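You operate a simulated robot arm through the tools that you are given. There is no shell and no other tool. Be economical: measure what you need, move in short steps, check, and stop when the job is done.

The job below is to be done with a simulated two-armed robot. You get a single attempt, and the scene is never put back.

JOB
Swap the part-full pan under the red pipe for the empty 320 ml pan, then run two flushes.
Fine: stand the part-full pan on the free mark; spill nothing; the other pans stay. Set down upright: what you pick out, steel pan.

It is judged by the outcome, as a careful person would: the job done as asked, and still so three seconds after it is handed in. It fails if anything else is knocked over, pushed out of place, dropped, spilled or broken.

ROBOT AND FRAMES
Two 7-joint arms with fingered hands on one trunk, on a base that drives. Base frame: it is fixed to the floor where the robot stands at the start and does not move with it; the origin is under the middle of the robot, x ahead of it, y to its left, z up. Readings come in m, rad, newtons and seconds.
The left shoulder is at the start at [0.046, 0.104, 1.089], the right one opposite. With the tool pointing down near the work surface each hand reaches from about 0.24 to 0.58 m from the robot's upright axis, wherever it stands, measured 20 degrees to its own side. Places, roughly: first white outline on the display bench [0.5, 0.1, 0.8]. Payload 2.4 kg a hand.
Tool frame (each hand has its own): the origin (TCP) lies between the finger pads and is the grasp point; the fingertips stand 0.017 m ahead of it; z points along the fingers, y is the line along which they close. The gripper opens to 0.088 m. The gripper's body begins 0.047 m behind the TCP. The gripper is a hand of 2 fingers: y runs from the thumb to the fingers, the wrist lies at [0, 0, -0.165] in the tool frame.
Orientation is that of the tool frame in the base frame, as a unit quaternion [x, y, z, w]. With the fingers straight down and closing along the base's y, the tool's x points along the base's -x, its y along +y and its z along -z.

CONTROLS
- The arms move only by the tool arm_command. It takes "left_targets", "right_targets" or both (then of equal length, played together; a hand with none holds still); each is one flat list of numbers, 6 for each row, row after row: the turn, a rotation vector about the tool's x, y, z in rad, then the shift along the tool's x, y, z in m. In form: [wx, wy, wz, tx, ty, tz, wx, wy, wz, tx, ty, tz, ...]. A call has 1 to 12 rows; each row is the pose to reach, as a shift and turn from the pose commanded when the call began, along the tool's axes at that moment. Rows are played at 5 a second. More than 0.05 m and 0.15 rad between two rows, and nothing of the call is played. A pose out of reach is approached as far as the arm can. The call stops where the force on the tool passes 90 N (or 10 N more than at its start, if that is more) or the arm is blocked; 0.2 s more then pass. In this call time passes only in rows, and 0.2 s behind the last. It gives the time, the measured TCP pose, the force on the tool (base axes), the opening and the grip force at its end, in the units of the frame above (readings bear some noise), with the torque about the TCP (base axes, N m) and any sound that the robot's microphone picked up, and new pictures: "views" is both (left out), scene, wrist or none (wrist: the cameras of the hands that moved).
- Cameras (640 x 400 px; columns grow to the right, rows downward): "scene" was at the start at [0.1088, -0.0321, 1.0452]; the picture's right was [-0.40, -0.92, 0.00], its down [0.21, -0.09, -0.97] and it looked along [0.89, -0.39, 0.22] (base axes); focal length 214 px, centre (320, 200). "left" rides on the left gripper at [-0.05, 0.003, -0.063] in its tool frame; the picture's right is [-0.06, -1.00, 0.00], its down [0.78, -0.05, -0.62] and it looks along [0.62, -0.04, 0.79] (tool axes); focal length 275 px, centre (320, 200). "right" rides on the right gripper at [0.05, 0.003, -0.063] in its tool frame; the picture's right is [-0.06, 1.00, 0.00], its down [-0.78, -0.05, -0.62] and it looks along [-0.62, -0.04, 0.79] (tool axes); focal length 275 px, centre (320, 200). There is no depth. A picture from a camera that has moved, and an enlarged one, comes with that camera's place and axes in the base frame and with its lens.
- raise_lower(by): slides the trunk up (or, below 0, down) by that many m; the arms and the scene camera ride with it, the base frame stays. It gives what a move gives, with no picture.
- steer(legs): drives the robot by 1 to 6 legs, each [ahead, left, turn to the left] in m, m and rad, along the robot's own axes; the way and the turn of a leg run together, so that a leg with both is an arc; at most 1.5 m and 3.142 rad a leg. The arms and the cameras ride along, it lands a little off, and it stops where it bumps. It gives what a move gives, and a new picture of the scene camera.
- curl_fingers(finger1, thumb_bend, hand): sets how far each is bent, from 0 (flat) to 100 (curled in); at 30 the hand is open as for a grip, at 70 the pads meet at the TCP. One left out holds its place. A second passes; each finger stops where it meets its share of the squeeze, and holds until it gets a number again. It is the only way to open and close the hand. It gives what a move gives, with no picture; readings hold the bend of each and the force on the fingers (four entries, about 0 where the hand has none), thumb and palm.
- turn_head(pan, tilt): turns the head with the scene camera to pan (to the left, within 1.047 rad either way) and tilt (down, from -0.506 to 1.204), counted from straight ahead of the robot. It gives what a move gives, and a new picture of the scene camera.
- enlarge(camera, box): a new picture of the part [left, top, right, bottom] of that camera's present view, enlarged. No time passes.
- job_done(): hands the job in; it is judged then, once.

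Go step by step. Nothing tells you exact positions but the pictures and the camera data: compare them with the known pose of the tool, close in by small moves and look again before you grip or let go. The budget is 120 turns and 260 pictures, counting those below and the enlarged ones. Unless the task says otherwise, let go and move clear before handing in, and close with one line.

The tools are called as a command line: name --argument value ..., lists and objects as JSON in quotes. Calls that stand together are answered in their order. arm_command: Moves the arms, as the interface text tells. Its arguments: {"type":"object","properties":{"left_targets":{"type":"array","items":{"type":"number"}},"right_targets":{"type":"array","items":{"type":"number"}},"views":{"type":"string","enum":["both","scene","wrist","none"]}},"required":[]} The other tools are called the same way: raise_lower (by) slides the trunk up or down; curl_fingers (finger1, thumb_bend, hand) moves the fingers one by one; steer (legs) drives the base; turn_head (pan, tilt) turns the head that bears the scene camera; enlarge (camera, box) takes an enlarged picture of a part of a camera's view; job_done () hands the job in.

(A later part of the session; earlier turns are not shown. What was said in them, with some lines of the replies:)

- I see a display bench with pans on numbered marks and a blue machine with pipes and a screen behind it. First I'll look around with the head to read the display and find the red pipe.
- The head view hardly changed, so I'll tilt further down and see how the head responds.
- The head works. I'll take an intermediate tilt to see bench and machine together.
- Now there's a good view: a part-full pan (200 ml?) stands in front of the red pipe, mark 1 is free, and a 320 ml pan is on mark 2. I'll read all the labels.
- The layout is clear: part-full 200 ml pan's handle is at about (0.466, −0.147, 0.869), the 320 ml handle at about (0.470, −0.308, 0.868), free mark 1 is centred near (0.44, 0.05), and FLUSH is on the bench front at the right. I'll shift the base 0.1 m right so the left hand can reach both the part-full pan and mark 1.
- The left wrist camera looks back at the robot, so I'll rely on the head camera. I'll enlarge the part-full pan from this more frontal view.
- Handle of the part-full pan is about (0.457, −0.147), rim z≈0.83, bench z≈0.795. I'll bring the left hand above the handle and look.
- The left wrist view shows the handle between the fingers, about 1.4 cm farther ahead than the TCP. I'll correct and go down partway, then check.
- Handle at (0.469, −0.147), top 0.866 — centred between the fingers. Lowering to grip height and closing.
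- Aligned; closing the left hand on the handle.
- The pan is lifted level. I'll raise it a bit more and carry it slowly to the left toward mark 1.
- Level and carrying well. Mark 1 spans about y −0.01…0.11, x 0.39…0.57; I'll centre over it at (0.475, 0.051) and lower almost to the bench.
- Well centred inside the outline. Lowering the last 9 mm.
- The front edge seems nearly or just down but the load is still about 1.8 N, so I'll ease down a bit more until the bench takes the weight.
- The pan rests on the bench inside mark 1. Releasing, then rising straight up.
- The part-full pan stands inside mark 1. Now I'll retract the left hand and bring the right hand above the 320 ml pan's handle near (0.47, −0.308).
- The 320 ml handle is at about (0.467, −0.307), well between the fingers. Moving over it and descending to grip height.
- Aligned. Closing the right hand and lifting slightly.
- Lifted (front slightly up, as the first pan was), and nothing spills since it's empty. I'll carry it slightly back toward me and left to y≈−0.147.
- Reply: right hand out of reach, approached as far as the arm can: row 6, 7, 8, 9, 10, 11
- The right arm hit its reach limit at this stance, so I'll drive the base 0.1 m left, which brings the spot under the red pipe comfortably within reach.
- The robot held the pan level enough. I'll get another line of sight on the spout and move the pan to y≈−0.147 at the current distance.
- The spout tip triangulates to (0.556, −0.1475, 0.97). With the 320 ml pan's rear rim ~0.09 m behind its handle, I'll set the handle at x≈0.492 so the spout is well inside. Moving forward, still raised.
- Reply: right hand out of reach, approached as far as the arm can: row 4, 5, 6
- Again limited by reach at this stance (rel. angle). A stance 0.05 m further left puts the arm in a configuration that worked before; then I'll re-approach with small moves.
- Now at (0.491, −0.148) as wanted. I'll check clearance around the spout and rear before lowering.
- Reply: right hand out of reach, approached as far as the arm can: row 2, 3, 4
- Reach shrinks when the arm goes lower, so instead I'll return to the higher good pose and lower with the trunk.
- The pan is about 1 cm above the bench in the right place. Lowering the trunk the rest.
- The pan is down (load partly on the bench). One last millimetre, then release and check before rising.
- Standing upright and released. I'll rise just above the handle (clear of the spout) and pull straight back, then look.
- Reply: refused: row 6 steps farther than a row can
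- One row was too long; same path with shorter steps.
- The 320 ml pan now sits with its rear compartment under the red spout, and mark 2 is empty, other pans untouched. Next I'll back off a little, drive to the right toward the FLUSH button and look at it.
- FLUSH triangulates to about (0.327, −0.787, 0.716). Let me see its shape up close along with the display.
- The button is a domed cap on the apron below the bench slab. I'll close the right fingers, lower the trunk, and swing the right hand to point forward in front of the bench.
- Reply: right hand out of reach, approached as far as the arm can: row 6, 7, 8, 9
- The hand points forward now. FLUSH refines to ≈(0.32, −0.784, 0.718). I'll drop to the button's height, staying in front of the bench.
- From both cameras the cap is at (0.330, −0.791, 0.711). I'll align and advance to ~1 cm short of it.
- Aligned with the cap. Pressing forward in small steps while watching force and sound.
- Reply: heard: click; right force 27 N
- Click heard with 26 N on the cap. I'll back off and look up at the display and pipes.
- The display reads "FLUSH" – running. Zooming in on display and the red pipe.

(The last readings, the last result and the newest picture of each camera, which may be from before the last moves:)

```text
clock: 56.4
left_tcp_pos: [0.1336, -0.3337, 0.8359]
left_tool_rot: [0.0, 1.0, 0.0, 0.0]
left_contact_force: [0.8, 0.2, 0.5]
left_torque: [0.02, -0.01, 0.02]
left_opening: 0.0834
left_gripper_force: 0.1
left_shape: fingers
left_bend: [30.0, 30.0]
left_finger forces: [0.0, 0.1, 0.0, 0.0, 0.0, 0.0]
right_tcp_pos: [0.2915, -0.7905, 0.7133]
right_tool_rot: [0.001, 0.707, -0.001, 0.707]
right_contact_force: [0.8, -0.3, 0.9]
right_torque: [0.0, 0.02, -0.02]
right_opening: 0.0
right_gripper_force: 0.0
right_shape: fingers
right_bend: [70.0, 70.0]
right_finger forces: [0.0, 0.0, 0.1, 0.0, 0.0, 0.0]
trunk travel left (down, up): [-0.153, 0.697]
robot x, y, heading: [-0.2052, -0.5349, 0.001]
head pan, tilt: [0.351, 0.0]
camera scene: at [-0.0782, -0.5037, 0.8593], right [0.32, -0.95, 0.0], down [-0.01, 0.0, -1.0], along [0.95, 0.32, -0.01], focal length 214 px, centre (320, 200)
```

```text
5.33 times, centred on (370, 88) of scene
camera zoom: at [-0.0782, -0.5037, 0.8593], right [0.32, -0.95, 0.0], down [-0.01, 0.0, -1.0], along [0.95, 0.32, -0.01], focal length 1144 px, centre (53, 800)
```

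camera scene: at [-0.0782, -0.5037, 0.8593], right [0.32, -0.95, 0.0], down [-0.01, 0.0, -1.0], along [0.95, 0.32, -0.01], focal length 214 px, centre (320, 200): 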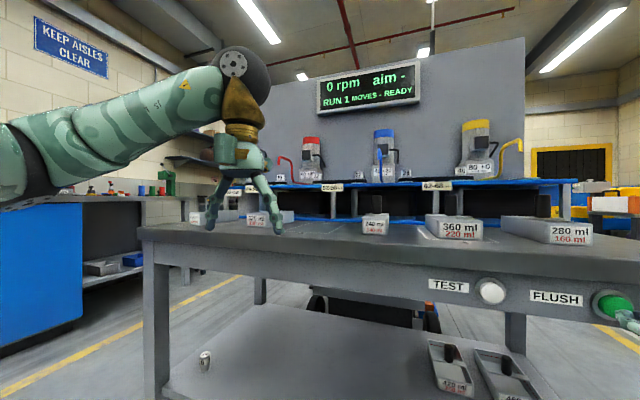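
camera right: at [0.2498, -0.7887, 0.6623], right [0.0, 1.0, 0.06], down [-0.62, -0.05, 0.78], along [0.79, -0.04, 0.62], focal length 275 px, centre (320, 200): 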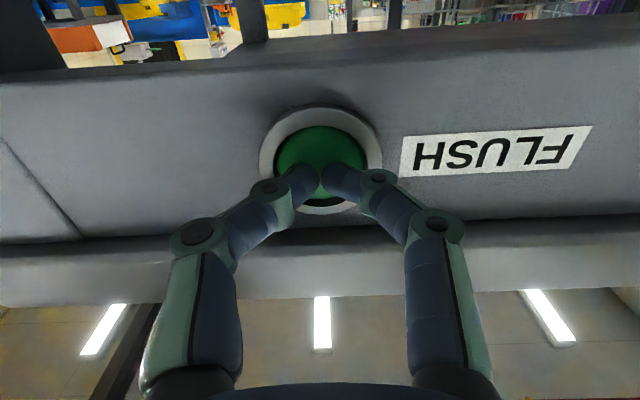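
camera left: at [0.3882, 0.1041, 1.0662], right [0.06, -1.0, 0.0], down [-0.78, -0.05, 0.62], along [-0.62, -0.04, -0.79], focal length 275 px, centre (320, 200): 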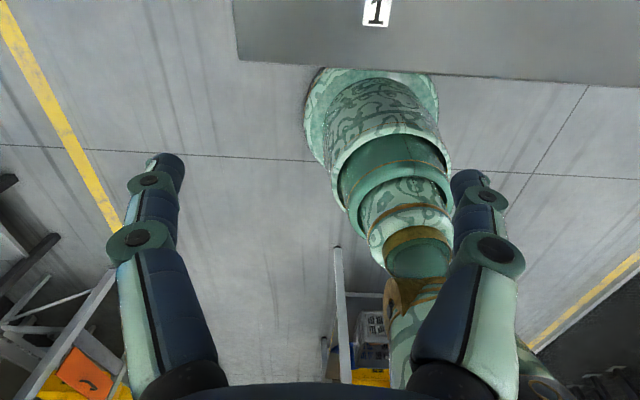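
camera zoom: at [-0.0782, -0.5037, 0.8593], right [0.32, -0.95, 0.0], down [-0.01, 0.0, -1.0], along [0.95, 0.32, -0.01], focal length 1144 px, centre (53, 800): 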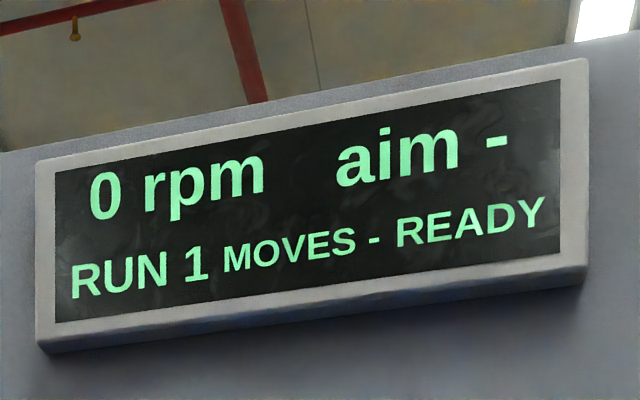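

Run 1 is complete (READY), the red stream went into the 320 ml pan. Pressing FLUSH a second time.

arm_command --right_targets '[0, 0, 0, 0, 0, 0.01, 0, 0, 0, 0, 0, 0.017, 0, 0, 0, 0, 0, 0.021, 0, 0, 0, 0, 0, 0.025]' --views "none"

arm_command --right_targets '[0, 0, 0, 0, 0, -0.02, 0, 0, 0, 0, 0, -0.05, 0, 0, 0, 0, 0, -0.08]' --views "scene"

enlarge --camera "scene" --box '[310, 50, 430, 125]'

```text
clock: 57.4
left_tcp_pos: [0.132, -0.334, 0.8365]
left_tool_rot: [0.001, 1.0, 0.0, 0.001]
left_contact_force: [-0.2, 0.0, 0.3]
left_torque: [0.01, 0.0, 0.01]
left_opening: 0.0836
left_gripper_force: 0.1
left_shape: fingers
left_bend: [30.0, 30.0]
left_finger forces: [0.1, 0.0, 0.0, 0.1, 0.1, 0.1]
right_tcp_pos: [0.3146, -0.7904, 0.7136]
right_tool_rot: [0.001, 0.706, -0.001, 0.708]
right_contact_force: [-24.5, 0.1, -3.2]
right_torque: [0.02, 0.08, -0.03]
right_opening: 0.0
right_gripper_force: 12.8
right_shape: fingers
right_bend: [72.0, 71.0]
right_finger forces: [11.3, 0.1, 0.0, 0.1, 14.9, 0.0]
trunk travel left (down, up): [-0.153, 0.697]
robot x, y, heading: [-0.2041, -0.5355, -0.004]
head pan, tilt: [0.351, 0.0]
heard: click
```

```text
clock: 58.1
left_tcp_pos: [0.1335, -0.3337, 0.8371]
left_tool_rot: [0.0, 1.0, 0.0, 0.0]
left_contact_force: [0.4, 0.0, 0.6]
left_torque: [-0.02, 0.02, 0.03]
left_opening: 0.0832
left_gripper_force: 0.0
left_shape: fingers
left_bend: [30.0, 30.0]
left_finger forces: [0.0, 0.0, 0.1, 0.1, 0.0, 0.0]
right_tcp_pos: [0.235, -0.7912, 0.7136]
right_tool_rot: [0.0, 0.707, 0.0, 0.707]
right_contact_force: [0.5, -0.5, 0.5]
right_torque: [0.01, 0.0, -0.02]
right_opening: 0.0001
right_gripper_force: 0.0
right_shape: fingers
right_bend: [70.0, 70.0]
right_finger forces: [0.0, 0.1, 0.1, 0.0, 0.0, 0.0]
trunk travel left (down, up): [-0.153, 0.697]
robot x, y, heading: [-0.2026, -0.5305, 0.0]
head pan, tilt: [0.351, 0.0]
camera scene: at [-0.078, -0.5036, 0.8595], right [0.32, -0.95, 0.0], down [0.0, 0.0, -1.0], along [0.95, 0.32, 0.0], focal length 214 px, centre (320, 200)
```

scene: 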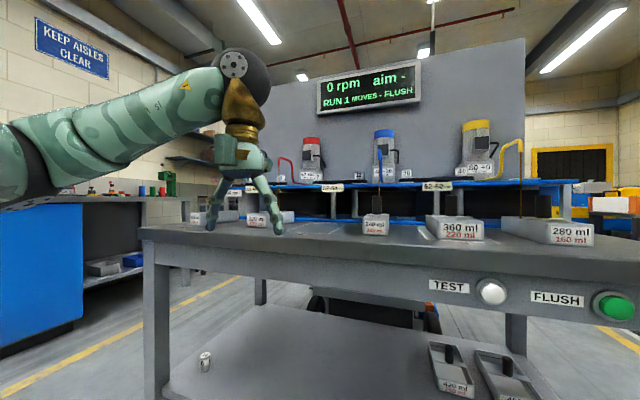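

```text
5.33 times, centred on (370, 88) of scene
camera zoom: at [-0.078, -0.5036, 0.8595], right [0.32, -0.95, 0.0], down [0.0, 0.0, -1.0], along [0.95, 0.32, 0.0], focal length 1144 px, centre (53, 800)
```

zoom: 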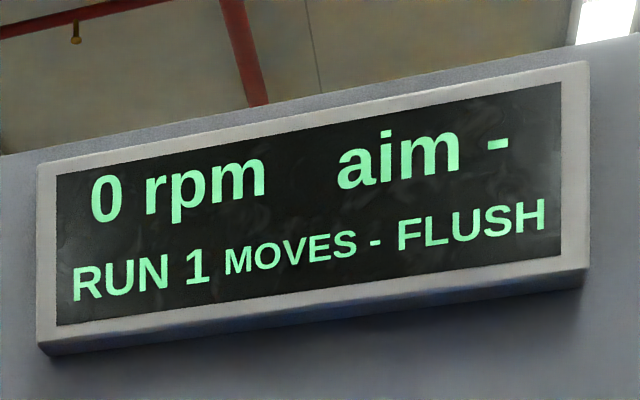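

The second flush is running and the hand is clear. I'll wait it out, raise the trunk for an overview, and verify.

raise_lower --by 0.12

arm_command --left_targets '[0, 0, 0, 0, 0, 0, 0, 0, 0, 0, 0, 0, 0, 0, 0, 0, 0, 0, 0, 0, 0, 0, 0, 0, 0, 0, 0, 0, 0, 0, 0, 0, 0, 0, 0, 0, 0, 0, 0, 0, 0, 0, 0, 0, 0, 0, 0, 0, 0, 0, 0, 0, 0, 0, 0, 0, 0, 0, 0, 0]' --views "none"

turn_head --pan 0.35 --tilt 0.2

enlarge --camera "scene" --box '[300, 0, 440, 90]'

enlarge --camera "scene" --box '[180, 120, 340, 220]'

```text
clock: 59.6
left_tcp_pos: [0.1333, -0.3328, 0.9556]
left_tool_rot: [0.001, 1.0, 0.0, -0.001]
left_contact_force: [0.6, 0.0, 0.2]
left_torque: [0.01, -0.02, 0.02]
left_opening: 0.0835
left_gripper_force: 0.1
left_shape: fingers
left_bend: [30.0, 30.0]
left_finger forces: [0.1, 0.0, 0.0, 0.1, 0.0, 0.0]
right_tcp_pos: [0.2353, -0.7921, 0.8329]
right_tool_rot: [0.0, 0.707, -0.001, 0.707]
right_contact_force: [0.2, 0.3, 0.1]
right_torque: [0.04, -0.02, 0.0]
right_opening: 0.0
right_gripper_force: 0.1
right_shape: fingers
right_bend: [70.0, 70.0]
right_finger forces: [0.0, 0.1, 0.0, 0.0, 0.0, 0.0]
trunk travel left (down, up): [-0.273, 0.577]
robot x, y, heading: [-0.2028, -0.535, -0.002]
head pan, tilt: [0.351, 0.0]
```

```text
clock: 61.9
left_tcp_pos: [0.1331, -0.3339, 0.9558]
left_tool_rot: [0.002, 1.0, 0.0, 0.0]
left_contact_force: [-0.4, -0.2, 0.4]
left_torque: [0.01, 0.01, 0.01]
left_opening: 0.0832
left_gripper_force: 0.0
left_shape: fingers
left_bend: [30.0, 30.0]
left_finger forces: [0.0, 0.0, 0.1, 0.0, 0.1, 0.0]
right_tcp_pos: [0.2354, -0.7913, 0.8327]
right_tool_rot: [0.0, 0.707, 0.0, 0.707]
right_contact_force: [0.0, -0.3, 0.5]
right_torque: [0.03, -0.01, -0.03]
right_opening: 0.0
right_gripper_force: 0.0
right_shape: fingers
right_bend: [70.0, 70.0]
right_finger forces: [0.0, 0.1, 0.0, 0.0, 0.1, 0.0]
trunk travel left (down, up): [-0.273, 0.577]
robot x, y, heading: [-0.2029, -0.5322, -0.003]
head pan, tilt: [0.351, 0.0]
```

```text
clock: 62.6
left_tcp_pos: [0.1331, -0.3333, 0.9554]
left_tool_rot: [0.001, 1.0, 0.0, 0.0]
left_contact_force: [-0.3, 0.3, -0.3]
left_torque: [0.0, 0.0, 0.0]
left_opening: 0.0835
left_gripper_force: 0.0
left_shape: fingers
left_bend: [30.0, 30.0]
left_finger forces: [0.1, 0.1, 0.0, 0.0, 0.1, 0.1]
right_tcp_pos: [0.236, -0.7916, 0.8329]
right_tool_rot: [-0.001, 0.707, 0.001, 0.707]
right_contact_force: [0.1, -0.3, 0.3]
right_torque: [0.0, 0.01, -0.01]
right_opening: 0.0
right_gripper_force: 0.1
right_shape: fingers
right_bend: [70.0, 70.0]
right_finger forces: [0.1, 0.0, 0.1, 0.1, 0.0, 0.0]
trunk travel left (down, up): [-0.273, 0.577]
robot x, y, heading: [-0.2052, -0.5328, -0.002]
head pan, tilt: [0.351, 0.201]
camera scene: at [-0.0814, -0.5009, 0.9607], right [0.34, -0.94, 0.0], down [-0.19, -0.07, -0.98], along [0.92, 0.34, -0.2], focal length 214 px, centre (320, 200)
```

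scene: 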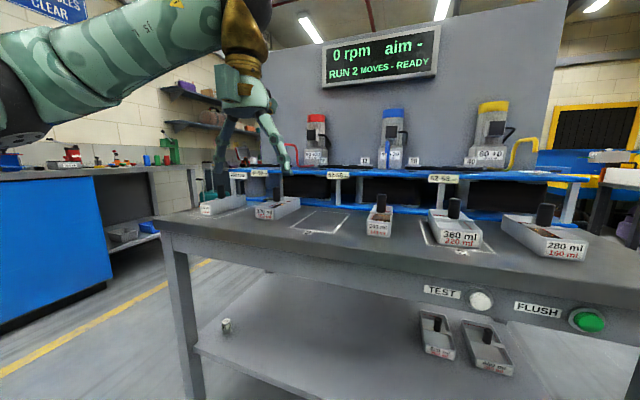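

```text
4.44 times, centred on (370, 45) of scene
camera zoom: at [-0.0814, -0.5009, 0.9607], right [0.34, -0.94, 0.0], down [-0.19, -0.07, -0.98], along [0.92, 0.34, -0.2], focal length 953 px, centre (98, 889)
```

zoom: 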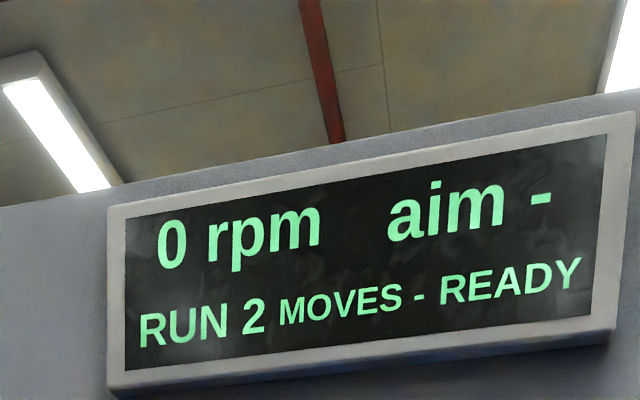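

```text
4.00 times, centred on (260, 170) of scene
camera zoom: at [-0.0814, -0.5009, 0.9607], right [0.34, -0.94, 0.0], down [-0.19, -0.07, -0.98], along [0.92, 0.34, -0.2], focal length 858 px, centre (560, 320)
```

zoom: 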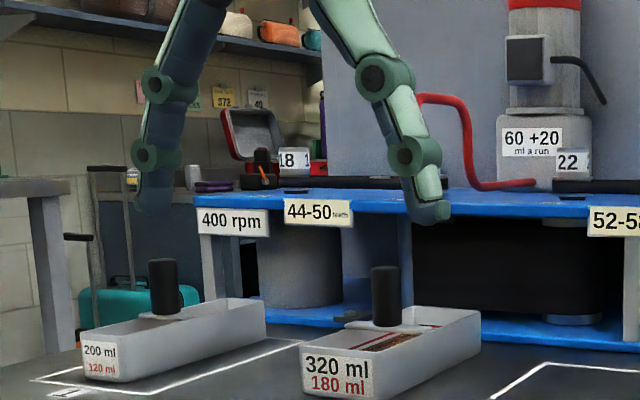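

The display shows RUN 2 – READY. The 320 ml pan is under the red pipe holding the flush, the part-full pan stands on mark 1, the other pans haven't moved, and both hands are clear.

job_done

```text
The job is handed in.
```

The job is done: the part-full 200 ml pan stands on free mark 1, the empty 320 ml pan took its place under the red pipe, and two flushes ran with no spill visible.
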